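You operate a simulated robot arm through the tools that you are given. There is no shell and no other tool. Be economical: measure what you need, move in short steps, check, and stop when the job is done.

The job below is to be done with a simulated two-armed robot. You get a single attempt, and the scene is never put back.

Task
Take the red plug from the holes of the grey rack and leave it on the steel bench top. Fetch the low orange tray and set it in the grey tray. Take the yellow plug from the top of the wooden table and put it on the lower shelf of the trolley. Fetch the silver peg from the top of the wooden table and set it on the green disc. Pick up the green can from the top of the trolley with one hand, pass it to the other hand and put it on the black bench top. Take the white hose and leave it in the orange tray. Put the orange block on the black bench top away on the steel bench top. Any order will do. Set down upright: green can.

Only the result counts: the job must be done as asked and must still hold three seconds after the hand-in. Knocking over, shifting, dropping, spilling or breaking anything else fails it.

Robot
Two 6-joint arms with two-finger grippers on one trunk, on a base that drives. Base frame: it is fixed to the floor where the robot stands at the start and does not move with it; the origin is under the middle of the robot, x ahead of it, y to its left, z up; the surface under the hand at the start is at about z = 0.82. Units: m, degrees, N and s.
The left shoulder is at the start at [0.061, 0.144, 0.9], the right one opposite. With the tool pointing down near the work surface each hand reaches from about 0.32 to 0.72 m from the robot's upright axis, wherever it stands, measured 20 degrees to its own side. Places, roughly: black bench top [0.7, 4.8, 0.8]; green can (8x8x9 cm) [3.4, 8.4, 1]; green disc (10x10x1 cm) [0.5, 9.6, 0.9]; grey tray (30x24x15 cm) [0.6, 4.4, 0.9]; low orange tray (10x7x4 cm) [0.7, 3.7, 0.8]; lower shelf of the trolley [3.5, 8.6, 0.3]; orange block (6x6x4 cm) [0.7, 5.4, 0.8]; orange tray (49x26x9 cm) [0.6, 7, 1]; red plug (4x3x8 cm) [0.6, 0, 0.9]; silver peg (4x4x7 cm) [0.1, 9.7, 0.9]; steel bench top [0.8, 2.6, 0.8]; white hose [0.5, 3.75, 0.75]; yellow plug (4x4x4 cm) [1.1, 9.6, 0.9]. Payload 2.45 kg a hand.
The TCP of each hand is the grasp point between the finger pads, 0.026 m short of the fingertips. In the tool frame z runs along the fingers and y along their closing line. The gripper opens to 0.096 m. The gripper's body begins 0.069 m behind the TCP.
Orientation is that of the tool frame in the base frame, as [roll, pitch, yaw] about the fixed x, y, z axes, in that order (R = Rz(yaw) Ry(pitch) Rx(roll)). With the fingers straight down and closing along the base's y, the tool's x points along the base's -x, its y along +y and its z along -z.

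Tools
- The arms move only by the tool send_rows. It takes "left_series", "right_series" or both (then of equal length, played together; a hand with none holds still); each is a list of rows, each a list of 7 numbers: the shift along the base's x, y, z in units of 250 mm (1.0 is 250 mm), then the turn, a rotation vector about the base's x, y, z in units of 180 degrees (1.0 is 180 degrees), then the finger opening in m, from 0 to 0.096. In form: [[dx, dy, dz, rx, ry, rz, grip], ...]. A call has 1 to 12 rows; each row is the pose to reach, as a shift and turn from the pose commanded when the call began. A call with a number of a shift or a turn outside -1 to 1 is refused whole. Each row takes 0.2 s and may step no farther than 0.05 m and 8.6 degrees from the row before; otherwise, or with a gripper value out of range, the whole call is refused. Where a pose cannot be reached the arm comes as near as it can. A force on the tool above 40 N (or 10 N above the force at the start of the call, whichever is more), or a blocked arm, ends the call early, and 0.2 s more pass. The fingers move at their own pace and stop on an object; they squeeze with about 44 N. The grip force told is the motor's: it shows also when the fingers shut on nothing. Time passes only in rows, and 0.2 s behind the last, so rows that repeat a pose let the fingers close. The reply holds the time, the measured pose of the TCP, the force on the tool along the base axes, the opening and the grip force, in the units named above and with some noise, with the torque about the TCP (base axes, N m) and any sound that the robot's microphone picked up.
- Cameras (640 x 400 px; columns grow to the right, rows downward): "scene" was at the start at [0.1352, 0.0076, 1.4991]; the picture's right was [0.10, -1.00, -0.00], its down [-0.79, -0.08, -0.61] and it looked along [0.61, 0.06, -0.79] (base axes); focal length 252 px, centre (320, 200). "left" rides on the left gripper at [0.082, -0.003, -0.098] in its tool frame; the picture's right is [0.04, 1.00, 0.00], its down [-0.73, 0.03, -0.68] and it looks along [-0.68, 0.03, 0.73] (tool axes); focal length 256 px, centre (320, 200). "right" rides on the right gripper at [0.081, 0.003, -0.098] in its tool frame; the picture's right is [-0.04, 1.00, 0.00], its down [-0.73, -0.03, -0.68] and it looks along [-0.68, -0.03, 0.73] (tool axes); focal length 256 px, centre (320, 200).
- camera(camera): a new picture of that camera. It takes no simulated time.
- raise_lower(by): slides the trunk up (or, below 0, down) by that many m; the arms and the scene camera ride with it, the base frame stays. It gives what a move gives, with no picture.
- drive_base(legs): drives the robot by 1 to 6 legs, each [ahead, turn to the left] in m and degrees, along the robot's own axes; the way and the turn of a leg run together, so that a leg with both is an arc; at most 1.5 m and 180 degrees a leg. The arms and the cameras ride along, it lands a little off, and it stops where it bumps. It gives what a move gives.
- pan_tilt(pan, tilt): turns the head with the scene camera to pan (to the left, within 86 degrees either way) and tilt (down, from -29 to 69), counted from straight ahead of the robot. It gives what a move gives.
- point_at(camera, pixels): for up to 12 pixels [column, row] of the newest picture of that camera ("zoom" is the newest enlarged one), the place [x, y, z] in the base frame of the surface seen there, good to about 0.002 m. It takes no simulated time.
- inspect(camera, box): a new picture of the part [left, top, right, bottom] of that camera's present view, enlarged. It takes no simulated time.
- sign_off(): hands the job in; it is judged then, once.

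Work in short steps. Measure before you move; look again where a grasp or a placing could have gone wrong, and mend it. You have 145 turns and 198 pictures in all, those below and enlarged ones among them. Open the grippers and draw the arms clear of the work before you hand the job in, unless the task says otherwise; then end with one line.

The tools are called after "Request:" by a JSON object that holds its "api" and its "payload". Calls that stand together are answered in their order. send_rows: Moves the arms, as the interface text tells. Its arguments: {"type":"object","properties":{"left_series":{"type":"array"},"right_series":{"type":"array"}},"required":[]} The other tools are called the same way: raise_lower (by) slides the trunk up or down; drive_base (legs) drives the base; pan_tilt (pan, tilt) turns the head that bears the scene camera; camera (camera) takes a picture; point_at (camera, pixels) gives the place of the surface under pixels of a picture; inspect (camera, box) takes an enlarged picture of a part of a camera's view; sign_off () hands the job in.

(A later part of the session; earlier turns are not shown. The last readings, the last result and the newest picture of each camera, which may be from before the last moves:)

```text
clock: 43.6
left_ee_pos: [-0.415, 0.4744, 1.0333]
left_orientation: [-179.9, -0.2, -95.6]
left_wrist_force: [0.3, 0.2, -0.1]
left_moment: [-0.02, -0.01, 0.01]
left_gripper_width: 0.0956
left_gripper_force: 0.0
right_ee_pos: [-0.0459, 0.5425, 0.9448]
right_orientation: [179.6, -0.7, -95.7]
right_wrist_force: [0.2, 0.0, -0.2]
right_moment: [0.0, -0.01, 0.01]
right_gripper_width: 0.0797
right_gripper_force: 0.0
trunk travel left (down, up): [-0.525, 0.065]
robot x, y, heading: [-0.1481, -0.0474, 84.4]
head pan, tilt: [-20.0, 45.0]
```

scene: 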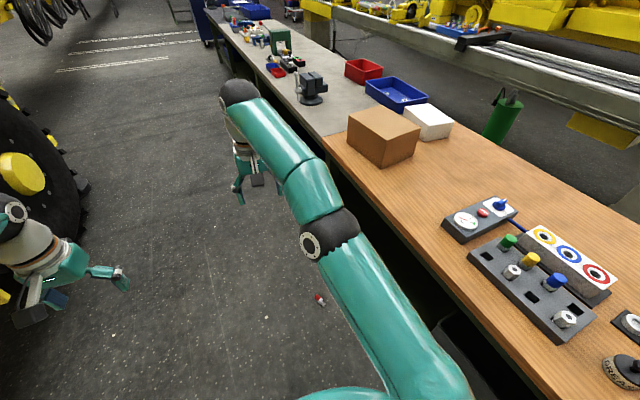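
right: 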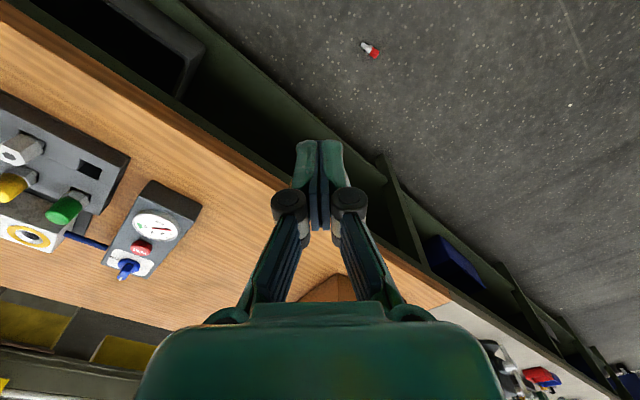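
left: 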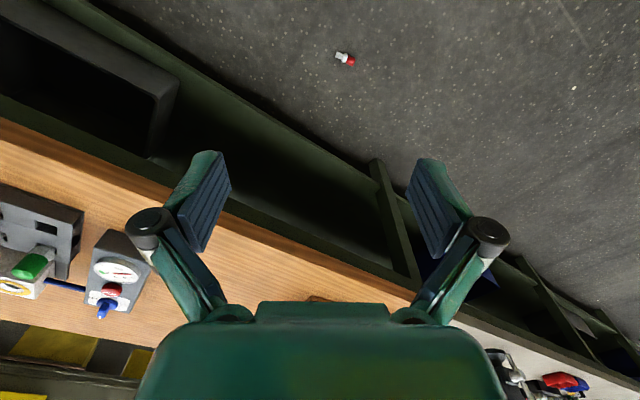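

That freed it. Now I move the hand inward and right, then test a turn.

Request:
{"api": "send_rows", "payload": {"right_series": [[0.09, -0.13, 0.02, 0, 0, 0, 0.08], [0.18, -0.26, 0.04, 0, 0, 0, 0.08], [0.27, -0.39, 0.06, 0, 0, 0, 0.08], [0.36, -0.52, 0.09, 0, 0, 0, 0.08], [0.444, -0.636, 0.12, 0, 0, 0, 0.08]]}}

Request:
{"api": "drive_base", "payload": {"legs": [[0, 15]]}}

Request:
{"api": "camera", "payload": {"camera": "right"}}

Request:
{"api": "camera", "payload": {"camera": "scene"}}

```text
clock: 44.9
left_ee_pos: [-0.4136, 0.4744, 1.0336]
left_orientation: [-179.9, -0.1, -95.5]
left_wrist_force: [0.6, 1.2, -0.1]
left_moment: [0.04, -0.04, 0.03]
left_gripper_width: 0.0959
left_gripper_force: 0.1
right_ee_pos: [0.0603, 0.3848, 0.9745]
right_orientation: [179.5, -0.7, -95.8]
right_wrist_force: [0.1, -0.4, 0.0]
right_moment: [0.02, 0.01, 0.0]
right_gripper_width: 0.0799
right_gripper_force: 0.1
trunk travel left (down, up): [-0.525, 0.065]
robot x, y, heading: [-0.1474, -0.0525, 84.6]
head pan, tilt: [-20.0, 45.0]
```

```text
clock: 46.2
left_ee_pos: [-0.5377, 0.3884, 1.0338]
left_orientation: [180.0, -0.2, -81.0]
left_wrist_force: [-0.5, 0.5, -0.2]
left_moment: [0.0, -0.02, 0.01]
left_gripper_width: 0.0962
left_gripper_force: 0.2
right_ee_pos: [-0.0562, 0.4245, 0.976]
right_orientation: [179.6, -0.8, -81.2]
right_wrist_force: [0.1, -0.2, -0.1]
right_moment: [0.0, 0.02, 0.03]
right_gripper_width: 0.0798
right_gripper_force: 0.0
trunk travel left (down, up): [-0.525, 0.065]
robot x, y, heading: [-0.1406, -0.0529, 99.0]
head pan, tilt: [-20.0, 45.0]
```

```text
169 pictures are left
```

right: 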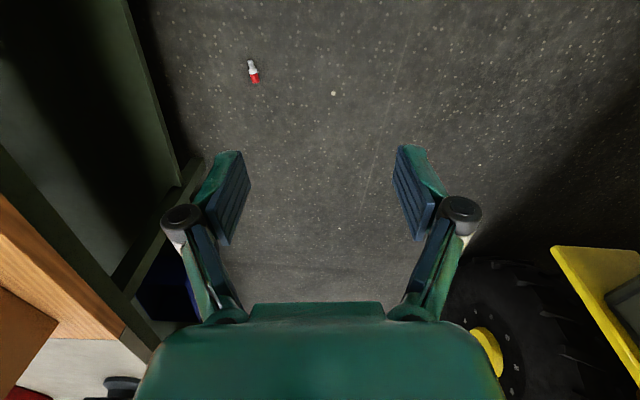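

```text
168 pictures are left
```

scene: 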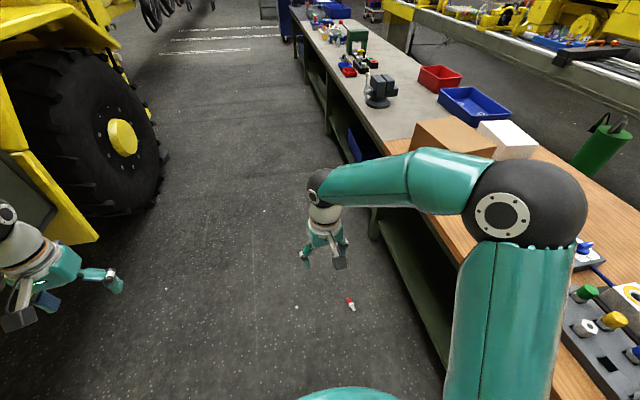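

The 15° turn completed freely, so the stretched arm was the trouble. I measure the right elbow's clearance to the table for a lowered-trunk pickup, and the plug.

Request:
{"api": "point_at", "payload": {"camera": "scene", "pixels": [[530, 180], [575, 200], [500, 240], [530, 320], [350, 301], [352, 307], [345, 175], [460, 250], [420, 320]]}}

Request:
{"api": "point_at", "payload": {"camera": "right", "pixels": [[251, 62], [254, 76], [253, 70], [130, 325], [180, 190]]}}

Request:
{"api": "inspect", "payload": {"camera": "right", "box": [212, 45, 292, 95]}}

```text
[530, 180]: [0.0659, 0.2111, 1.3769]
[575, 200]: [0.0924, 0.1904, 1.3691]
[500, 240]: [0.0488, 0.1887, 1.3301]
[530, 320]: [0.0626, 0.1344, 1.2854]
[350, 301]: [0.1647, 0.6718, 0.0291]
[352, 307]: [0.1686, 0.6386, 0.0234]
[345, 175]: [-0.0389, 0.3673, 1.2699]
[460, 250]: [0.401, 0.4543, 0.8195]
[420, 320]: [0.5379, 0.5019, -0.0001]
```

```text
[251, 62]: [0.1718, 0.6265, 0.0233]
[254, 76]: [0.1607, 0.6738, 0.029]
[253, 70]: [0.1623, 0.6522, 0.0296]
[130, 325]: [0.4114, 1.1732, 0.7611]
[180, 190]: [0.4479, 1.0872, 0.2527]
```

```text
8.00 times, centred on (252, 70) of right
```

zoom: 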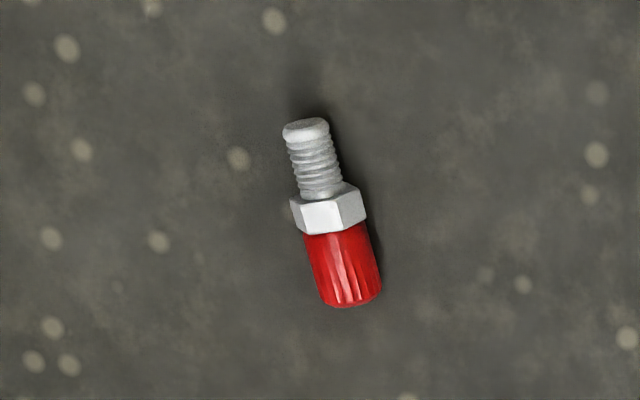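

Elbow is clear of the table (x 0.07). I turn to about 85°, advance 0.2 m and lower the trunk fully to reach the floor.

Request:
{"api": "drive_base", "payload": {"legs": [[0, -14], [0.2, 0]]}}

Request:
{"api": "raise_lower", "payload": {"by": -0.52}}

Request:
{"api": "camera", "payload": {"camera": "right"}}

```text
clock: 48.8
left_ee_pos: [-0.3972, 0.6803, 1.0321]
left_orientation: [-180.0, -0.2, -95.3]
left_wrist_force: [0.4, 0.4, 0.2]
left_moment: [-0.05, 0.01, 0.01]
left_gripper_width: 0.0963
left_gripper_force: 0.0
right_ee_pos: [0.0775, 0.594, 0.9756]
right_orientation: [179.7, -0.7, -95.5]
right_wrist_force: [-0.7, 0.4, 0.0]
right_moment: [-0.03, 0.04, 0.0]
right_gripper_width: 0.0804
right_gripper_force: 0.1
trunk travel left (down, up): [-0.525, 0.065]
robot x, y, heading: [-0.1183, 0.1545, 84.7]
head pan, tilt: [-20.0, 45.0]
```

```text
refused: -0.52 is not a number from -0.4 to 0.4
```

```text
166 pictures are left
```

right: 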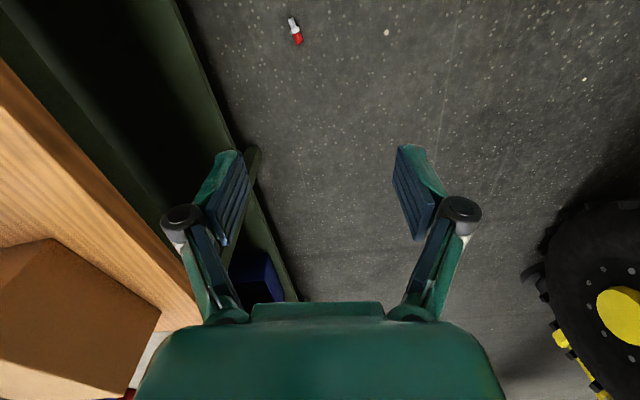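

The limit is 0.4 m per call, so I lower in two steps.

Request:
{"api": "raise_lower", "payload": {"by": -0.4}}

Request:
{"api": "raise_lower", "payload": {"by": -0.12}}

Request:
{"api": "camera", "payload": {"camera": "right"}}

Request:
{"api": "camera", "payload": {"camera": "scene"}}

```text
clock: 52.6
left_ee_pos: [-0.3983, 0.679, 0.6337]
left_orientation: [179.9, -0.1, -95.3]
left_wrist_force: [-0.5, 0.5, 0.2]
left_moment: [0.0, -0.01, 0.0]
left_gripper_width: 0.0962
left_gripper_force: 0.1
right_ee_pos: [0.0782, 0.5939, 0.575]
right_orientation: [179.6, -0.7, -95.5]
right_wrist_force: [-0.5, 0.7, 0.0]
right_moment: [-0.03, 0.0, 0.04]
right_gripper_width: 0.0799
right_gripper_force: 0.2
trunk travel left (down, up): [-0.125, 0.465]
robot x, y, heading: [-0.12, 0.1544, 84.8]
head pan, tilt: [-20.0, 45.0]
```

```text
clock: 54.1
left_ee_pos: [-0.3976, 0.6786, 0.5141]
left_orientation: [-180.0, -0.1, -95.2]
left_wrist_force: [-0.5, 0.1, 0.5]
left_moment: [0.01, 0.01, -0.03]
left_gripper_width: 0.0959
left_gripper_force: 0.0
right_ee_pos: [0.0779, 0.5931, 0.4561]
right_orientation: [179.7, -0.7, -95.5]
right_wrist_force: [0.5, -0.4, -0.6]
right_moment: [-0.01, 0.0, -0.02]
right_gripper_width: 0.0799
right_gripper_force: 0.0
trunk travel left (down, up): [-0.005, 0.585]
robot x, y, heading: [-0.1197, 0.1539, 84.5]
head pan, tilt: [-20.0, 45.0]
```

```text
165 pictures are left
```

right: 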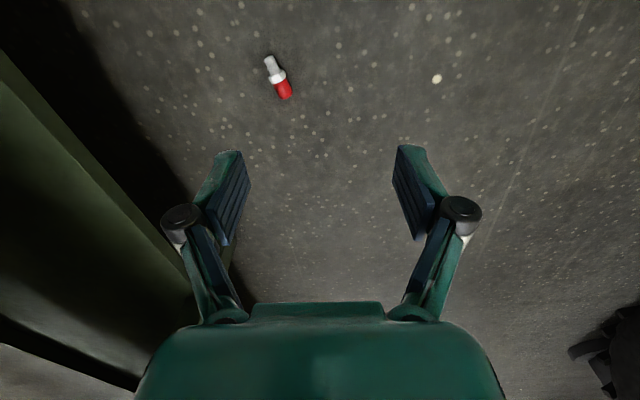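

```text
164 pictures are left
```

scene: 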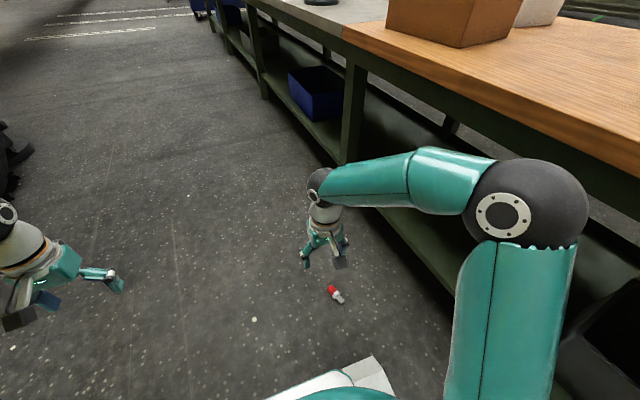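

I measure the plug from this closer view.

Request:
{"api": "point_at", "payload": {"camera": "right", "pixels": [[284, 90], [281, 80], [277, 76], [268, 60], [286, 97], [276, 82], [288, 86]]}}

Request:
{"api": "inspect", "payload": {"camera": "right", "box": [236, 45, 324, 100]}}

```text
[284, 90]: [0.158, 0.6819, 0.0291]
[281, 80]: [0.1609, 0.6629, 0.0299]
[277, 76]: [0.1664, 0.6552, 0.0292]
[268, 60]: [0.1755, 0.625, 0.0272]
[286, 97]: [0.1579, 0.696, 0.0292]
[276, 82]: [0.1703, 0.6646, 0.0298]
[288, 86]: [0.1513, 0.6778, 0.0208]
```

```text
7.27 times, centred on (280, 72) of right
```

zoom: 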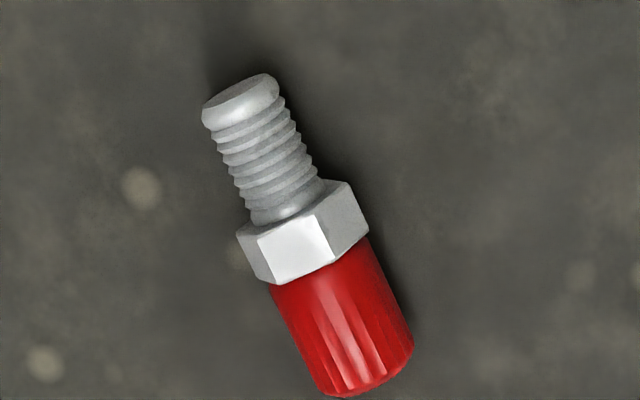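

Cap centre ≈ (0.158, 0.682), axis tilted 15° from y. I rotate the hand +20° about z and approach.

Request:
{"api": "send_rows", "payload": {"right_series": [[0.054, 0.06, -0.16, 0, 0, 0.02, 0.08], [0.108, 0.12, -0.32, 0, 0, 0.04, 0.08], [0.162, 0.18, -0.48, 0, 0, 0.06, 0.08], [0.216, 0.24, -0.64, 0, 0, 0.08, 0.08], [0.27, 0.3, -0.8, 0, 0, 0.1, 0.08], [0.32, 0.358, -0.96, 0, 0, 0.112, 0.08]]}}

Request:
{"api": "camera", "payload": {"camera": "right"}}

```text
clock: 55.5
left_ee_pos: [-0.3986, 0.6789, 0.5134]
left_orientation: [180.0, -0.1, -95.4]
left_wrist_force: [-0.4, -0.1, 0.8]
left_moment: [0.03, -0.04, -0.04]
left_gripper_width: 0.0958
left_gripper_force: 0.1
right_ee_pos: [0.1557, 0.6825, 0.2166]
right_orientation: [179.6, -0.7, -75.4]
right_wrist_force: [-0.3, 0.6, 0.4]
right_moment: [0.0, 0.01, 0.01]
right_gripper_width: 0.08
right_gripper_force: 0.2
trunk travel left (down, up): [-0.005, 0.585]
robot x, y, heading: [-0.1202, 0.1508, 84.4]
head pan, tilt: [-20.0, 45.0]
```

```text
162 pictures are left
```

right: 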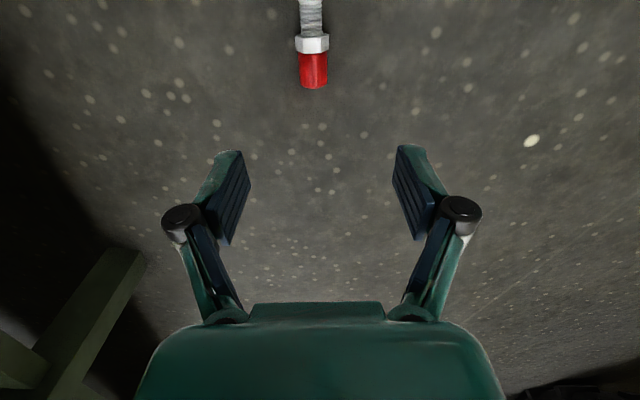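

Well aligned. Descend to z≈0.032 and close.

Request:
{"api": "send_rows", "payload": {"right_series": [[0.008, 0, -0.18, 0, 0, 0, 0.08], [0.008, 0, -0.36, 0, 0, 0, 0.08], [0.008, 0, -0.54, 0, 0, 0, 0.08], [0.008, 0, -0.66, 0, 0, 0, 0.08], [0.008, 0, -0.735, 0, 0, 0, 0.08], [0.008, 0, -0.735, 0, 0, 0, 0], [0.008, 0, -0.735, 0, 0, 0, 0], [0.008, 0, -0.735, 0, 0, 0, 0]]}}

Request:
{"api": "camera", "payload": {"camera": "right"}}

```text
clock: 57.3
left_ee_pos: [-0.398, 0.6802, 0.5132]
left_orientation: [180.0, -0.1, -95.3]
left_wrist_force: [-0.8, 0.2, 0.3]
left_moment: [-0.04, 0.02, 0.0]
left_gripper_width: 0.0959
left_gripper_force: 0.0
right_ee_pos: [0.1595, 0.6829, 0.033]
right_orientation: [179.6, -0.8, -75.3]
right_wrist_force: [0.3, 0.7, 0.3]
right_moment: [0.06, 0.03, 0.03]
right_gripper_width: 0.0281
right_gripper_force: 44.1
trunk travel left (down, up): [-0.005, 0.585]
robot x, y, heading: [-0.1186, 0.1561, 84.7]
head pan, tilt: [-20.0, 45.0]
```

```text
161 pictures are left
```

right: 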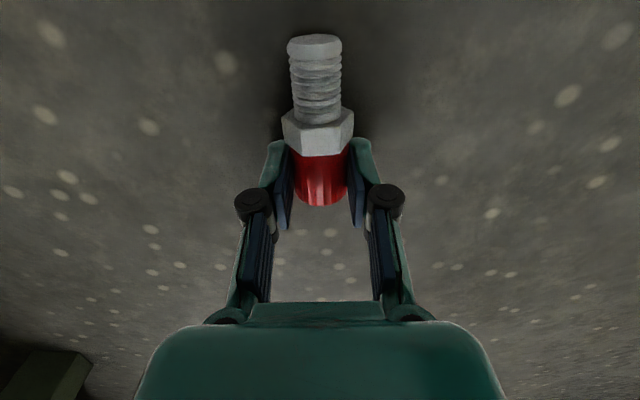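

Gripped (0.028). I lift in two moves back to the compact pose.

Request:
{"api": "send_rows", "payload": {"right_series": [[0, 0, 0.18, 0, 0, 0, 0], [0, 0, 0.36, 0, 0, 0, 0], [0, 0, 0.54, 0, 0, 0, 0], [0, 0, 0.72, 0, 0, 0, 0], [0, 0, 0.9, 0, 0, 0, 0]]}}

Request:
{"api": "send_rows", "payload": {"right_series": [[-0.06, -0.06, 0.16, 0, 0, 0, 0], [-0.12, -0.12, 0.32, 0, 0, 0, 0], [-0.18, -0.18, 0.48, 0, 0, 0, 0], [-0.24, -0.24, 0.64, 0, 0, 0, 0], [-0.3, -0.34, 0.8, 0, 0, 0, 0]]}}

Request:
{"api": "raise_lower", "payload": {"by": 0.4}}

Request:
{"api": "raise_lower", "payload": {"by": 0.12}}

Request:
{"api": "camera", "payload": {"camera": "right"}}

```text
clock: 58.5
left_ee_pos: [-0.3978, 0.6785, 0.5129]
left_orientation: [-180.0, -0.2, -95.3]
left_wrist_force: [-0.6, 0.5, -0.8]
left_moment: [-0.02, 0.03, 0.03]
left_gripper_width: 0.0959
left_gripper_force: 0.1
right_ee_pos: [0.161, 0.6813, 0.2582]
right_orientation: [179.5, -0.8, -75.4]
right_wrist_force: [-0.3, 0.8, -2.2]
right_moment: [0.02, 0.04, 0.0]
right_gripper_width: 0.028
right_gripper_force: 43.7
trunk travel left (down, up): [-0.005, 0.585]
robot x, y, heading: [-0.1158, 0.1582, 84.9]
head pan, tilt: [-20.0, 45.0]
```

```text
clock: 59.7
left_ee_pos: [-0.3974, 0.6793, 0.5132]
left_orientation: [-180.0, -0.2, -95.3]
left_wrist_force: [-0.6, 0.6, -0.4]
left_moment: [0.01, 0.04, -0.02]
left_gripper_width: 0.0957
left_gripper_force: 0.1
right_ee_pos: [0.0873, 0.5958, 0.4578]
right_orientation: [179.7, -0.9, -75.4]
right_wrist_force: [-0.5, -0.3, -0.8]
right_moment: [0.03, 0.0, -0.03]
right_gripper_width: 0.0281
right_gripper_force: 44.1
trunk travel left (down, up): [-0.005, 0.585]
robot x, y, heading: [-0.1207, 0.158, 84.9]
head pan, tilt: [-20.0, 45.0]
```

```text
clock: 63.5
left_ee_pos: [-0.3973, 0.6797, 0.9138]
left_orientation: [-180.0, -0.3, -95.3]
left_wrist_force: [-0.4, 0.1, -0.1]
left_moment: [0.01, 0.0, 0.0]
left_gripper_width: 0.0959
left_gripper_force: 0.1
right_ee_pos: [0.0875, 0.5955, 0.8564]
right_orientation: [179.6, -0.9, -75.4]
right_wrist_force: [0.0, -0.5, -1.4]
right_moment: [0.03, 0.0, 0.01]
right_gripper_width: 0.0283
right_gripper_force: 43.7
trunk travel left (down, up): [-0.405, 0.185]
robot x, y, heading: [-0.1198, 0.1571, 84.7]
head pan, tilt: [-20.0, 45.0]
```

```text
clock: 65.0
left_ee_pos: [-0.3973, 0.6799, 1.0324]
left_orientation: [-179.9, -0.2, -95.3]
left_wrist_force: [-0.4, 0.2, 0.1]
left_moment: [0.03, -0.01, 0.03]
left_gripper_width: 0.0958
left_gripper_force: 0.1
right_ee_pos: [0.0866, 0.5947, 0.9767]
right_orientation: [179.6, -0.8, -75.4]
right_wrist_force: [0.1, 0.5, -1.6]
right_moment: [0.01, 0.02, -0.05]
right_gripper_width: 0.0281
right_gripper_force: 43.6
trunk travel left (down, up): [-0.525, 0.065]
robot x, y, heading: [-0.117, 0.1566, 84.8]
head pan, tilt: [-20.0, 45.0]
```

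```text
160 pictures are left
```

right: 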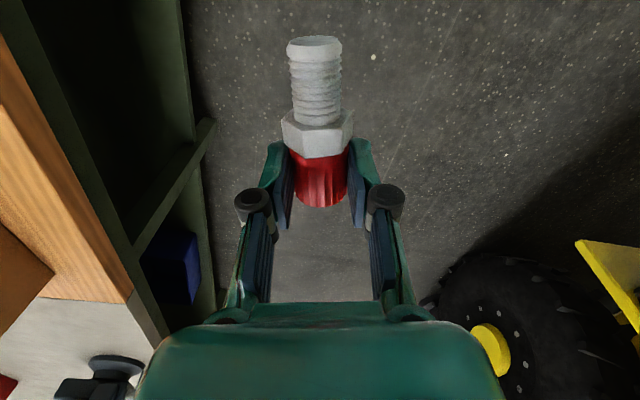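

Holding. I straighten to ~90° and drive 2.2 m along the bench (before turning, I'll look).

Request:
{"api": "drive_base", "payload": {"legs": [[0, 6], [1.1, 0], [1.1, 0]]}}

Request:
{"api": "pan_tilt", "payload": {"pan": -75, "tilt": 35}}

Request:
{"api": "camera", "payload": {"camera": "scene"}}

```text
clock: 76.6
left_ee_pos: [-0.4845, 2.8473, 1.0338]
left_orientation: [179.9, -0.2, -88.9]
left_wrist_force: [-0.7, 0.2, 0.1]
left_moment: [-0.01, -0.02, 0.0]
left_gripper_width: 0.0959
left_gripper_force: 0.0
right_ee_pos: [0.0073, 2.8184, 0.9777]
right_orientation: [179.7, -0.8, -69.0]
right_wrist_force: [-0.1, 1.3, -1.1]
right_moment: [0.02, 0.02, 0.02]
right_gripper_width: 0.0283
right_gripper_force: 44.1
trunk travel left (down, up): [-0.525, 0.065]
robot x, y, heading: [-0.1512, 2.3571, 90.8]
head pan, tilt: [-20.0, 45.0]
```

```text
clock: 77.9
left_ee_pos: [-0.4851, 2.8455, 1.0336]
left_orientation: [-180.0, -0.2, -88.9]
left_wrist_force: [-0.2, 0.0, -0.2]
left_moment: [0.02, 0.01, -0.01]
left_gripper_width: 0.0961
left_gripper_force: 0.0
right_ee_pos: [0.0069, 2.817, 0.9771]
right_orientation: [179.6, -0.8, -69.1]
right_wrist_force: [0.0, 0.0, -1.5]
right_moment: [0.02, 0.01, -0.02]
right_gripper_width: 0.0284
right_gripper_force: 43.5
trunk travel left (down, up): [-0.525, 0.065]
robot x, y, heading: [-0.1491, 2.358, 91.2]
head pan, tilt: [-75.0, 35.0]
```

```text
159 pictures are left
```

scene: 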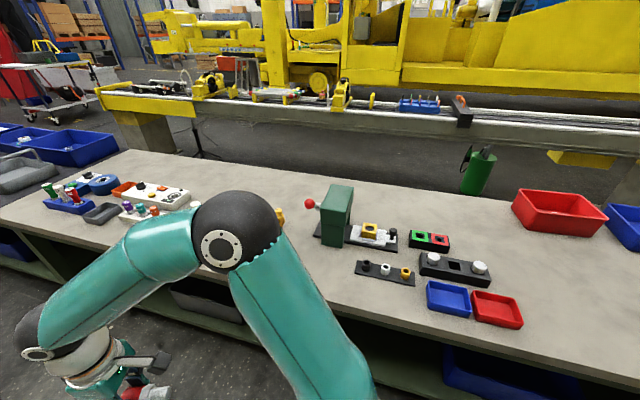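

The bench layout is visible. I measure free spots and the object positions.

Request:
{"api": "point_at", "payload": {"camera": "scene", "pixels": [[560, 290], [500, 310], [450, 297], [385, 270], [480, 240], [560, 340], [340, 200], [470, 205], [460, 270], [520, 270], [440, 350], [40, 215]]}}

```text
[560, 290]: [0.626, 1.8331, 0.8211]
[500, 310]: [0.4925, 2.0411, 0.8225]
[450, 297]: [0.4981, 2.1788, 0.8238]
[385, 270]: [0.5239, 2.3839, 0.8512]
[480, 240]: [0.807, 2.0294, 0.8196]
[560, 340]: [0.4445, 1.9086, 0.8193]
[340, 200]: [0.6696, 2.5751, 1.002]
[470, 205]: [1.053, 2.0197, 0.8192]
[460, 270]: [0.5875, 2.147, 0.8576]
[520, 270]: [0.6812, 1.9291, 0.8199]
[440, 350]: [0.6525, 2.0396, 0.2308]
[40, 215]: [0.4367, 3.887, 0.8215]
```

Bench is z≈0.82; spot (0.58, 1.86) is free. I back 0.3 m, turn to face the bench and check.

Request:
{"api": "drive_base", "payload": {"legs": [[-0.3, 0], [0, -30], [0, -30], [0, -31]]}}

```text
clock: 84.4
left_ee_pos: [0.2732, 2.4859, 1.0349]
left_orientation: [179.8, -0.3, -167.4]
left_wrist_force: [0.4, -0.7, -0.1]
left_moment: [0.06, 0.03, -0.03]
left_gripper_width: 0.0959
left_gripper_force: 0.1
right_ee_pos: [0.3435, 2.0, 0.9781]
right_orientation: [179.5, -0.7, -147.4]
right_wrist_force: [0.3, -1.2, -2.5]
right_moment: [0.04, -0.04, 0.01]
right_gripper_width: 0.0284
right_gripper_force: 43.9
trunk travel left (down, up): [-0.525, 0.065]
robot x, y, heading: [-0.1547, 2.1157, 10.4]
head pan, tilt: [-75.0, 35.0]
stopped in leg 4: the robot was blocked; the commanded pose is now the measured one
```

Blocked near the end again but the plug is still held; I re-assert the grip, then finish the turn gently.

Request:
{"api": "send_rows", "payload": {"right_series": [[0, 0, 0.02, 0, 0, 0, 0], [0, 0, 0.02, 0, 0, 0, 0]]}}

Request:
{"api": "drive_base", "payload": {"legs": [[0, -5], [0, -5], [0.12, 0]]}}

Request:
{"api": "pan_tilt", "payload": {"pan": 0, "tilt": 45}}

Request:
{"api": "camera", "payload": {"camera": "scene"}}

Request:
{"api": "camera", "payload": {"camera": "right"}}

```text
clock: 85.0
left_ee_pos: [0.2738, 2.4886, 1.0348]
left_orientation: [180.0, -0.1, -167.3]
left_wrist_force: [-0.1, -0.6, 0.5]
left_moment: [-0.01, -0.03, 0.03]
left_gripper_width: 0.0957
left_gripper_force: 0.1
right_ee_pos: [0.3422, 2.002, 0.982]
right_orientation: [179.6, -0.6, -147.3]
right_wrist_force: [1.2, 0.6, -1.2]
right_moment: [0.0, -0.03, 0.0]
right_gripper_width: 0.0283
right_gripper_force: 43.8
trunk travel left (down, up): [-0.525, 0.065]
robot x, y, heading: [-0.157, 2.1116, 10.8]
head pan, tilt: [-75.0, 35.0]
```

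```text
clock: 87.3
left_ee_pos: [0.4538, 2.4096, 1.0345]
left_orientation: [180.0, -0.4, -177.3]
left_wrist_force: [1.1, -0.6, -1.3]
left_moment: [-0.01, 0.06, 0.01]
left_gripper_width: 0.096
left_gripper_force: 0.0
right_ee_pos: [0.4362, 1.9165, 0.9816]
right_orientation: [179.5, -0.8, -157.4]
right_wrist_force: [0.5, 0.6, -2.0]
right_moment: [0.04, 0.04, 0.01]
right_gripper_width: 0.0284
right_gripper_force: 43.6
trunk travel left (down, up): [-0.525, 0.065]
robot x, y, heading: [-0.035, 2.1144, 0.7]
head pan, tilt: [-75.0, 35.0]
```

```text
clock: 88.8
left_ee_pos: [0.4507, 2.4094, 1.0343]
left_orientation: [180.0, -0.2, -177.3]
left_wrist_force: [0.2, 0.1, 0.0]
left_moment: [0.01, 0.01, 0.0]
left_gripper_width: 0.0959
left_gripper_force: 0.1
right_ee_pos: [0.4344, 1.9168, 0.9838]
right_orientation: [179.7, -0.6, -157.4]
right_wrist_force: [0.9, 0.3, -1.0]
right_moment: [0.02, -0.04, -0.03]
right_gripper_width: 0.0282
right_gripper_force: 43.6
trunk travel left (down, up): [-0.525, 0.065]
robot x, y, heading: [-0.0337, 2.1181, 0.8]
head pan, tilt: [0.0, 45.0]
```

```text
158 pictures are left
```

scene: 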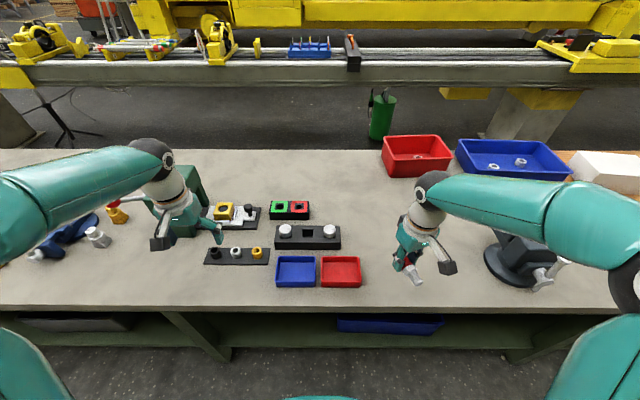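

```text
157 pictures are left
```

right: 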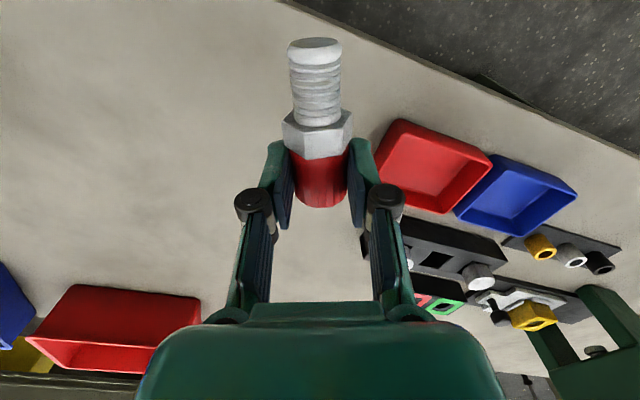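

Hand is over free bench. I carry it to (0.58, 1.90) and lower to z≈0.855.

Request:
{"api": "send_rows", "payload": {"right_series": [[0.18, -0.02, -0.02, 0, 0, 0, 0], [0.36, -0.04, -0.06, 0, 0, 0, 0], [0.52, -0.06, -0.12, 0, 0, 0, 0], [0.58, -0.068, -0.26, 0, 0, 0, 0], [0.58, -0.068, -0.4, 0, 0, 0, 0], [0.58, -0.068, -0.48, 0, 0, 0, 0], [0.58, -0.068, -0.516, 0, 0, 0, 0], [0.58, -0.068, -0.516, 0, 0, 0, 0]]}}

Request:
{"api": "camera", "payload": {"camera": "right"}}

```text
clock: 90.5
left_ee_pos: [0.4512, 2.4088, 1.0344]
left_orientation: [-180.0, -0.3, -177.3]
left_wrist_force: [0.2, -0.4, -0.6]
left_moment: [-0.02, -0.03, 0.02]
left_gripper_width: 0.0957
left_gripper_force: 0.0
right_ee_pos: [0.5796, 1.9002, 0.8529]
right_orientation: [179.6, -0.7, -157.5]
right_wrist_force: [-0.2, -0.1, -0.5]
right_moment: [0.0, -0.02, 0.01]
right_gripper_width: 0.0284
right_gripper_force: 44.2
trunk travel left (down, up): [-0.525, 0.065]
robot x, y, heading: [-0.0345, 2.1175, 0.5]
head pan, tilt: [0.0, 45.0]
```

```text
156 pictures are left
```

right: 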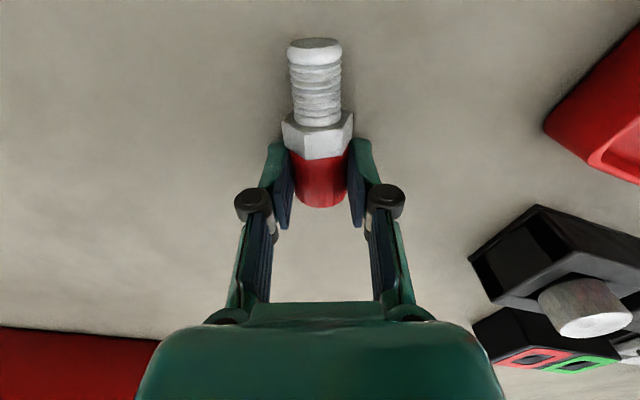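

Contact is just reached; I open and rise, then back up to the compact pose.

Request:
{"api": "send_rows", "payload": {"right_series": [[0, 0, 0, 0, 0, 0, 0.03], [0, 0, 0, 0, 0, 0, 0.06], [0, 0, 0, 0, 0, 0, 0.08], [0, 0, 0.06, 0, 0, 0, 0.08], [0, 0, 0.2, 0, 0, 0, 0.08], [0, 0, 0.38, 0, 0, 0, 0.08], [-0.1, 0, 0.5, 0, 0, 0, 0.08], [-0.28, 0, 0.55, 0, 0, 0, 0.08], [-0.46, 0, 0.6, 0, 0, 0, 0.08]]}}

Request:
{"api": "camera", "payload": {"camera": "scene"}}

```text
clock: 92.5
left_ee_pos: [0.4512, 2.4089, 1.036]
left_orientation: [-180.0, -0.2, -177.3]
left_wrist_force: [0.1, -1.1, 0.6]
left_moment: [0.0, 0.03, 0.02]
left_gripper_width: 0.0959
left_gripper_force: 0.0
right_ee_pos: [0.4601, 1.9023, 1.0056]
right_orientation: [179.7, -0.6, -157.4]
right_wrist_force: [-0.8, 1.1, 0.7]
right_moment: [0.01, -0.04, 0.02]
right_gripper_width: 0.0799
right_gripper_force: 0.1
trunk travel left (down, up): [-0.525, 0.065]
robot x, y, heading: [-0.0331, 2.1174, 0.6]
head pan, tilt: [0.0, 45.0]
```

```text
155 pictures are left
```

scene: 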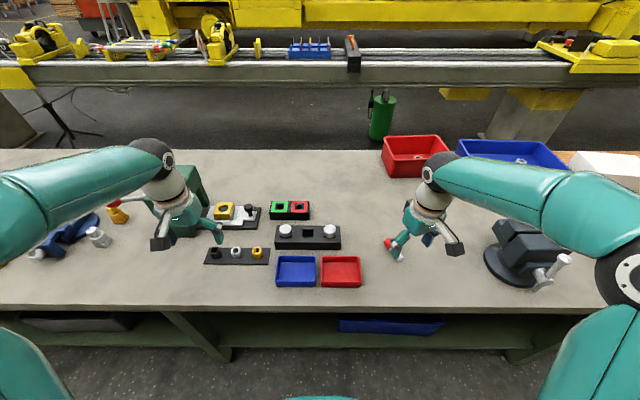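

I check where the plug lies.

Request:
{"api": "camera", "payload": {"camera": "right"}}

Request:
{"api": "inspect", "payload": {"camera": "scene", "box": [360, 200, 488, 280]}}

```text
154 pictures are left
```

right: 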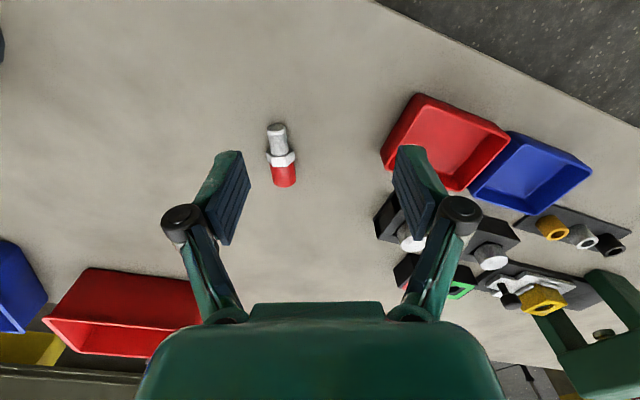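

```text
5.00 times, centred on (424, 240) of scene
```

zoom: 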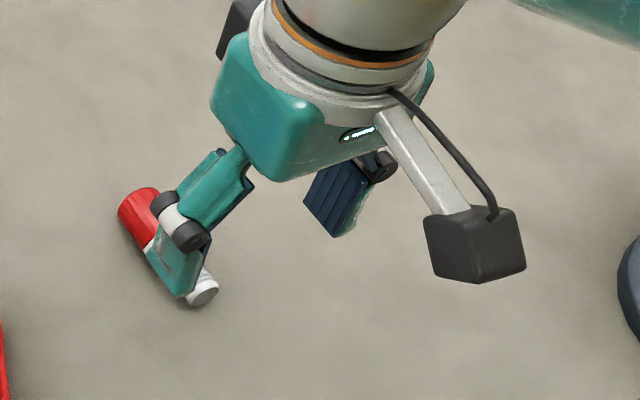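

Plug rests on the bench. I straighten the right hand's yaw, then drive to y≈3.7 in gentle turns.

Request:
{"api": "send_rows", "payload": {"right_series": [[0, 0, 0, 0, 0, -0.04, 0.09], [0, 0, 0, 0, 0, -0.08, 0.09], [0, 0, 0, 0, 0, -0.118, 0.09]]}}

Request:
{"api": "drive_base", "payload": {"legs": [[-0.13, 0], [0, 30], [0, 30], [0, 30]]}}

```text
clock: 93.3
left_ee_pos: [0.4517, 2.4082, 1.0355]
left_orientation: [-180.0, -0.3, -177.3]
left_wrist_force: [-0.2, -0.2, -0.6]
left_moment: [-0.03, -0.03, 0.03]
left_gripper_width: 0.0959
left_gripper_force: 0.1
right_ee_pos: [0.464, 1.8997, 1.0041]
right_orientation: [179.6, -0.8, -178.8]
right_wrist_force: [1.1, -0.2, -0.1]
right_moment: [-0.03, 0.01, -0.03]
right_gripper_width: 0.0904
right_gripper_force: 0.0
trunk travel left (down, up): [-0.525, 0.065]
robot x, y, heading: [-0.0324, 2.1173, 0.7]
head pan, tilt: [0.0, 45.0]
```

```text
clock: 99.0
left_ee_pos: [-0.3447, 2.6582, 1.0344]
left_orientation: [-179.7, -0.3, -99.9]
left_wrist_force: [0.0, 0.4, -0.3]
left_moment: [0.03, -0.08, 0.0]
left_gripper_width: 0.0958
left_gripper_force: 0.1
right_ee_pos: [0.1546, 2.5606, 1.005]
right_orientation: [179.8, -0.7, -101.3]
right_wrist_force: [-0.7, 0.0, 0.7]
right_moment: [-0.05, -0.04, -0.01]
right_gripper_width: 0.0902
right_gripper_force: 0.1
trunk travel left (down, up): [-0.525, 0.065]
robot x, y, heading: [-0.1058, 2.1044, 80.2]
head pan, tilt: [0.0, 45.0]
stopped in leg 4: the robot was blocked; the commanded pose is now the measured one
```

Request:
{"api": "drive_base", "payload": {"legs": [[0, 11], [0.8, 0], [0.8, 0]]}}

Request:
{"api": "pan_tilt", "payload": {"pan": -75, "tilt": 40}}

Request:
{"api": "camera", "payload": {"camera": "scene"}}

```text
clock: 108.2
left_ee_pos: [-0.4587, 4.2372, 1.0358]
left_orientation: [-180.0, -0.1, -89.7]
left_wrist_force: [-0.3, 0.8, 0.0]
left_moment: [0.0, 0.05, -0.03]
left_gripper_width: 0.0957
left_gripper_force: 0.0
right_ee_pos: [0.0512, 4.2306, 1.005]
right_orientation: [179.7, -0.6, -91.1]
right_wrist_force: [0.7, -0.1, -0.4]
right_moment: [-0.01, 0.01, 0.02]
right_gripper_width: 0.0901
right_gripper_force: 0.1
trunk travel left (down, up): [-0.525, 0.065]
robot x, y, heading: [-0.1295, 3.733, 90.3]
head pan, tilt: [0.0, 45.0]
```

```text
clock: 109.7
left_ee_pos: [-0.4579, 4.2359, 1.0375]
left_orientation: [-179.9, -0.3, -89.7]
left_wrist_force: [0.8, -0.6, 0.1]
left_moment: [-0.01, -0.03, 0.0]
left_gripper_width: 0.0959
left_gripper_force: 0.1
right_ee_pos: [0.0515, 4.229, 1.006]
right_orientation: [179.7, -0.6, -91.1]
right_wrist_force: [-0.1, -0.2, 0.9]
right_moment: [-0.03, -0.01, 0.02]
right_gripper_width: 0.09
right_gripper_force: 0.0
trunk travel left (down, up): [-0.525, 0.065]
robot x, y, heading: [-0.1314, 3.7334, 90.3]
head pan, tilt: [-75.0, 40.0]
```

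```text
152 pictures are left
```

scene: 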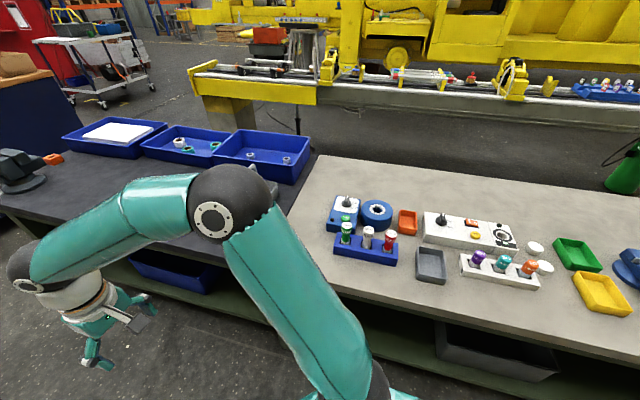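

Request:
{"api": "inspect", "payload": {"camera": "scene", "box": [310, 180, 470, 290]}}

Request:
{"api": "point_at", "payload": {"camera": "scene", "pixels": [[408, 220], [403, 212], [368, 234], [390, 242], [345, 230], [365, 255], [430, 265], [340, 290], [310, 160], [375, 212], [440, 225], [385, 310]]}}

```text
3.64 times, centred on (390, 235) of scene
```

zoom: 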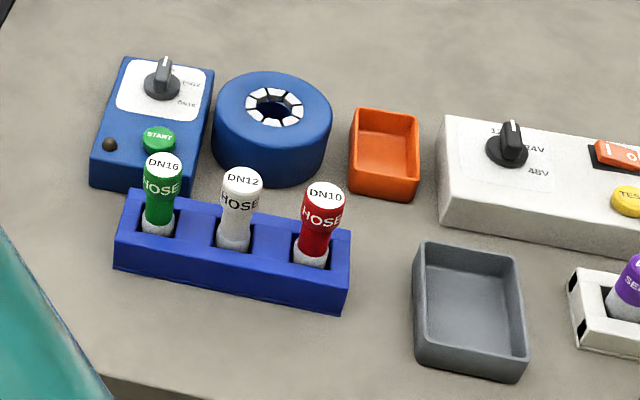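

```text
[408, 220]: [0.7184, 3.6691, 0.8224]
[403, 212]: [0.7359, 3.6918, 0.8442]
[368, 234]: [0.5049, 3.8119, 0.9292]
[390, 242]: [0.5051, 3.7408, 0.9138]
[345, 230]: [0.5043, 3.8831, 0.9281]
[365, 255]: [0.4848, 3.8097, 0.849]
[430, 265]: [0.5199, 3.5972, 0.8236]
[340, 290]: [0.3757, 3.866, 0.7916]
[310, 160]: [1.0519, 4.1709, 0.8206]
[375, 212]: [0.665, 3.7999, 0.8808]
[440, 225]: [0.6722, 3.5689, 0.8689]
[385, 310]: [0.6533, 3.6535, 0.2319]
```

White hose "DN12" stands at (0.505, 3.812), top 0.93; the low orange tray at (0.715, 3.67). I advance slightly and turn to face the bench in two smaller batches.

Request:
{"api": "drive_base", "payload": {"legs": [[0.08, 0], [0, -25], [0, -25]]}}

Request:
{"api": "drive_base", "payload": {"legs": [[0, -20], [0, -20]]}}

Request:
{"api": "pan_tilt", "payload": {"pan": 0, "tilt": 50}}

Request:
{"api": "camera", "payload": {"camera": "scene"}}

```text
clock: 113.6
left_ee_pos: [0.0501, 4.3839, 1.037]
left_orientation: [179.9, -0.2, -140.3]
left_wrist_force: [0.8, -0.1, -0.3]
left_moment: [0.0, 0.01, 0.02]
left_gripper_width: 0.0958
left_gripper_force: 0.1
right_ee_pos: [0.3671, 3.9854, 1.0063]
right_orientation: [179.7, -0.6, -141.8]
right_wrist_force: [-0.3, 0.0, -0.5]
right_moment: [-0.01, 0.0, 0.0]
right_gripper_width: 0.0901
right_gripper_force: 0.0
trunk travel left (down, up): [-0.525, 0.065]
robot x, y, heading: [-0.1541, 3.8426, 39.9]
head pan, tilt: [-75.0, 40.0]
```

```text
clock: 116.4
left_ee_pos: [0.3504, 4.1291, 1.0361]
left_orientation: [180.0, -0.3, 180.0]
left_wrist_force: [-1.3, -0.3, 0.6]
left_moment: [-0.02, -0.01, 0.02]
left_gripper_width: 0.0961
left_gripper_force: 0.1
right_ee_pos: [0.3412, 3.6201, 1.0052]
right_orientation: [179.8, -0.6, 178.6]
right_wrist_force: [-0.3, 0.7, -0.8]
right_moment: [0.0, -0.01, -0.02]
right_gripper_width: 0.09
right_gripper_force: 0.0
trunk travel left (down, up): [-0.525, 0.065]
robot x, y, heading: [-0.1518, 3.8761, 0.7]
head pan, tilt: [-75.0, 40.0]
```

```text
clock: 117.9
left_ee_pos: [0.3497, 4.1302, 1.0372]
left_orientation: [-180.0, -0.3, -180.0]
left_wrist_force: [0.0, 0.5, 0.6]
left_moment: [-0.02, -0.04, 0.0]
left_gripper_width: 0.096
left_gripper_force: 0.0
right_ee_pos: [0.34, 3.6193, 1.005]
right_orientation: [179.7, -0.6, 178.5]
right_wrist_force: [-0.4, -0.8, -0.3]
right_moment: [0.01, 0.01, 0.03]
right_gripper_width: 0.0902
right_gripper_force: 0.1
trunk travel left (down, up): [-0.525, 0.065]
robot x, y, heading: [-0.1542, 3.8731, 0.7]
head pan, tilt: [0.0, 50.0]
```

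```text
150 pictures are left
```

scene: 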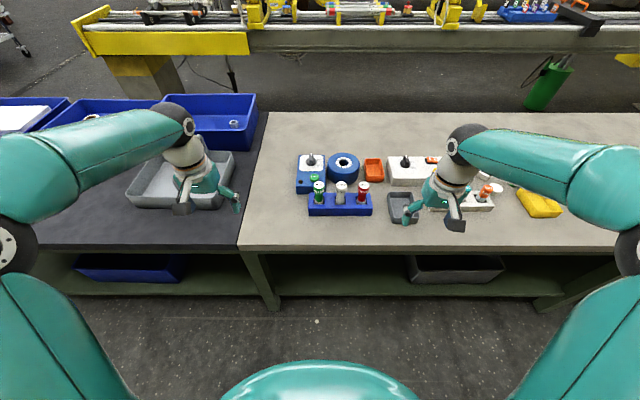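

Turns now work. I advance 0.19 m for reach, then look with the right hand's camera.

Request:
{"api": "drive_base", "payload": {"legs": [[0.19, 0]]}}

Request:
{"api": "camera", "payload": {"camera": "right"}}

Request:
{"api": "camera", "payload": {"camera": "scene"}}

```text
clock: 119.4
left_ee_pos: [0.5432, 4.1319, 1.0378]
left_orientation: [-180.0, -0.3, -179.9]
left_wrist_force: [0.5, -0.5, -1.2]
left_moment: [-0.02, 0.03, 0.0]
left_gripper_width: 0.0961
left_gripper_force: 0.0
right_ee_pos: [0.5332, 3.6238, 1.0065]
right_orientation: [179.7, -0.7, 178.7]
right_wrist_force: [-0.4, 0.1, -0.6]
right_moment: [-0.03, 0.01, 0.0]
right_gripper_width: 0.0901
right_gripper_force: 0.1
trunk travel left (down, up): [-0.525, 0.065]
robot x, y, heading: [0.0396, 3.8722, 0.7]
head pan, tilt: [0.0, 50.0]
```

```text
149 pictures are left
```

right: 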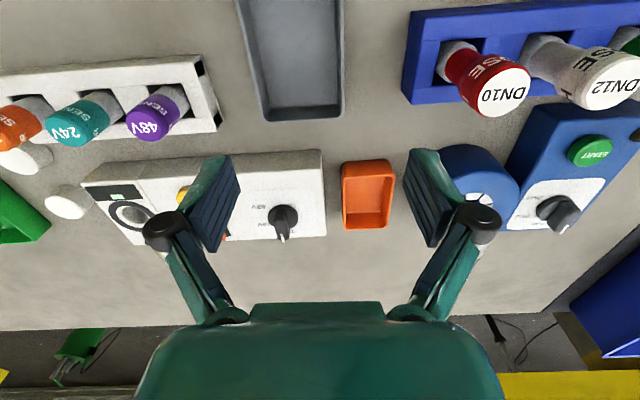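

```text
148 pictures are left
```

scene: 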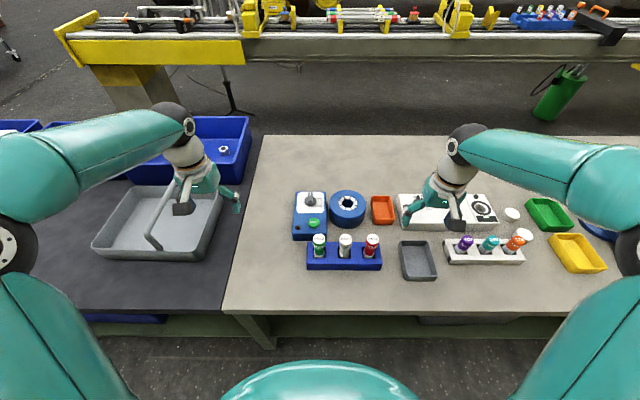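

I measure the low orange tray's rim and neighbours, and zoom on the grey tray.

Request:
{"api": "point_at", "payload": {"camera": "right", "pixels": [[345, 165], [390, 163], [368, 163], [347, 225], [387, 225], [367, 200], [322, 190], [320, 155], [435, 190], [330, 110], [367, 222]]}}

Request:
{"api": "inspect", "payload": {"camera": "scene", "box": [80, 130, 260, 280]}}

Request:
{"api": "inspect", "payload": {"camera": "scene", "box": [290, 170, 450, 290]}}

```text
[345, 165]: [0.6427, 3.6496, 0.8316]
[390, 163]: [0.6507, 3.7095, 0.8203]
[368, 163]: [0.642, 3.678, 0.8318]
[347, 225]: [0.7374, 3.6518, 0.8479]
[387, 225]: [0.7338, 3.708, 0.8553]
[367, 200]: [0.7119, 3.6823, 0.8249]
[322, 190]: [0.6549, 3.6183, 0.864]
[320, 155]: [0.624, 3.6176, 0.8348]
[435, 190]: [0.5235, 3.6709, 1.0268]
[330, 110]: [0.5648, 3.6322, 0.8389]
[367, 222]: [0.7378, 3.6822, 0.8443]
```

```text
2.67 times, centred on (170, 205) of scene
```

zoom: 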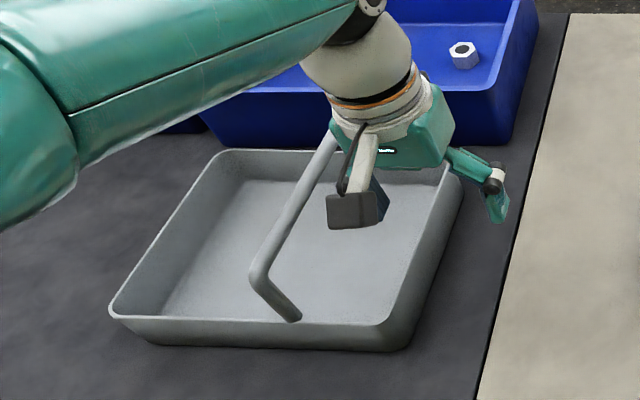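

```text
3.33 times, centred on (370, 230) of scene
```

zoom: 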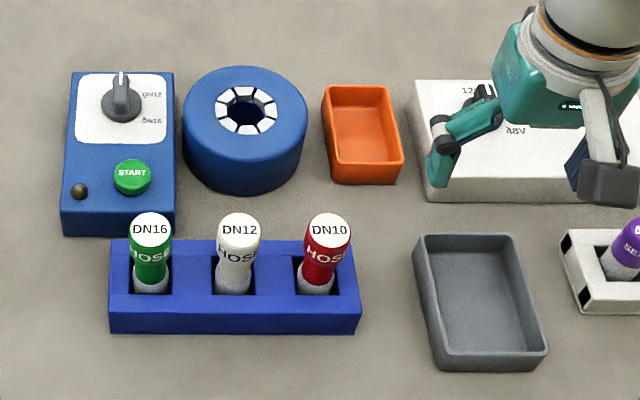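

The grey tray is a tote with a bar handle along x. I measure gaps beside the low orange tray.

Request:
{"api": "point_at", "payload": {"camera": "zoom", "pixels": [[303, 150], [300, 110], [290, 90], [245, 185], [325, 95], [395, 95], [331, 165], [402, 165], [412, 150], [425, 195], [362, 90], [366, 163]]}}

```text
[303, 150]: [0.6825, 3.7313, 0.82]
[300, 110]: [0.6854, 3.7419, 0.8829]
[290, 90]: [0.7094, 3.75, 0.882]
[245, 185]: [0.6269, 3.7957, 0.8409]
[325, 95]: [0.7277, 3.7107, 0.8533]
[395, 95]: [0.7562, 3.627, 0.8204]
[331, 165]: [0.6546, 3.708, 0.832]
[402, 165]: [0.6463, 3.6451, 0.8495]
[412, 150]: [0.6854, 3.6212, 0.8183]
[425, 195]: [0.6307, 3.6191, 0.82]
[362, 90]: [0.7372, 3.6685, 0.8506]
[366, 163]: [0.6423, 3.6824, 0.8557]
```

Gaps: white box edge y≈3.618, dial edge y≈3.740, tray 3.644–3.712. A grip across y at opening 0.082 fits with ~1 cm margins; I move above it.

Request:
{"api": "send_rows", "payload": {"right_series": [[0.16, 0.054, -0.05, 0, 0, 0.007, 0.082], [0.32, 0.108, -0.12, 0, 0, 0.007, 0.082], [0.48, 0.162, -0.2, 0, 0, 0.007, 0.082], [0.635, 0.217, -0.3, 0, 0, 0.007, 0.082], [0.635, 0.217, -0.36, 0, 0, 0.007, 0.082], [0.635, 0.217, -0.36, 0, 0, 0.007, 0.082]]}}

Request:
{"api": "camera", "payload": {"camera": "right"}}

Request:
{"api": "inspect", "payload": {"camera": "scene", "box": [290, 170, 450, 290]}}

```text
clock: 120.8
left_ee_pos: [0.543, 4.1316, 1.0376]
left_orientation: [180.0, -0.1, -180.0]
left_wrist_force: [-0.2, -1.1, -0.3]
left_moment: [-0.01, 0.0, -0.02]
left_gripper_width: 0.0961
left_gripper_force: 0.0
right_ee_pos: [0.6922, 3.6768, 0.9183]
right_orientation: [179.7, -0.7, -180.0]
right_wrist_force: [0.2, 0.8, 0.1]
right_moment: [-0.02, -0.01, -0.04]
right_gripper_width: 0.0819
right_gripper_force: 0.1
trunk travel left (down, up): [-0.525, 0.065]
robot x, y, heading: [0.0351, 3.8776, 0.6]
head pan, tilt: [0.0, 50.0]
```

```text
145 pictures are left
```

right: 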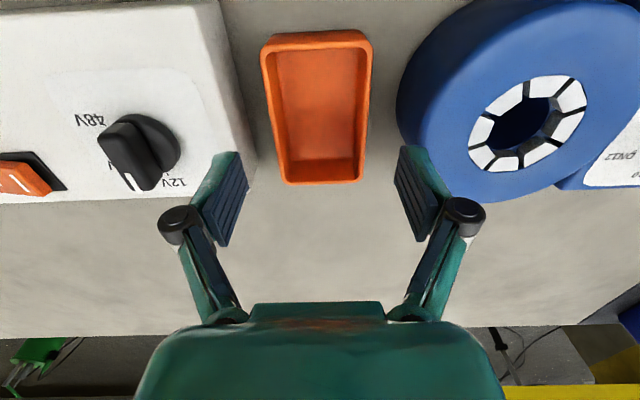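

```text
3.33 times, centred on (370, 230) of scene
```

zoom: 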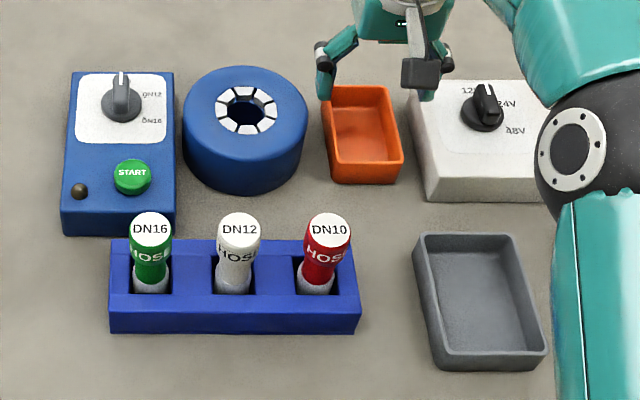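

Centred between the fingers. Descend and close.

Request:
{"api": "send_rows", "payload": {"right_series": [[0, 0, -0.08, 0, 0, 0, 0.082], [0, 0, -0.16, 0, 0, 0, 0.082], [0, 0, -0.22, 0, 0, 0, 0.082], [0, 0, -0.262, 0, 0, 0, 0.082], [0, 0, -0.262, 0, 0, 0, 0.05], [0, 0, -0.262, 0, 0, 0, 0.05], [0, 0, -0.262, 0, 0, 0, 0.05]]}}

Request:
{"api": "camera", "payload": {"camera": "right"}}

```text
clock: 122.4
left_ee_pos: [0.5419, 4.1323, 1.0387]
left_orientation: [-179.9, -0.2, -179.9]
left_wrist_force: [0.2, 0.5, -0.2]
left_moment: [0.02, -0.02, -0.01]
left_gripper_width: 0.0958
left_gripper_force: 0.1
right_ee_pos: [0.6921, 3.6767, 0.8507]
right_orientation: [179.8, -0.7, 180.0]
right_wrist_force: [0.2, 0.3, 0.0]
right_moment: [-0.01, -0.03, 0.02]
right_gripper_width: 0.0642
right_gripper_force: 43.4
trunk travel left (down, up): [-0.525, 0.065]
robot x, y, heading: [0.0393, 3.8741, 0.7]
head pan, tilt: [0.0, 50.0]
```

```text
143 pictures are left
```

right: 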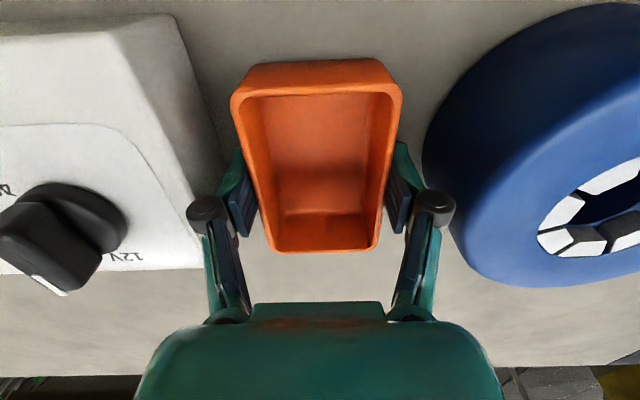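

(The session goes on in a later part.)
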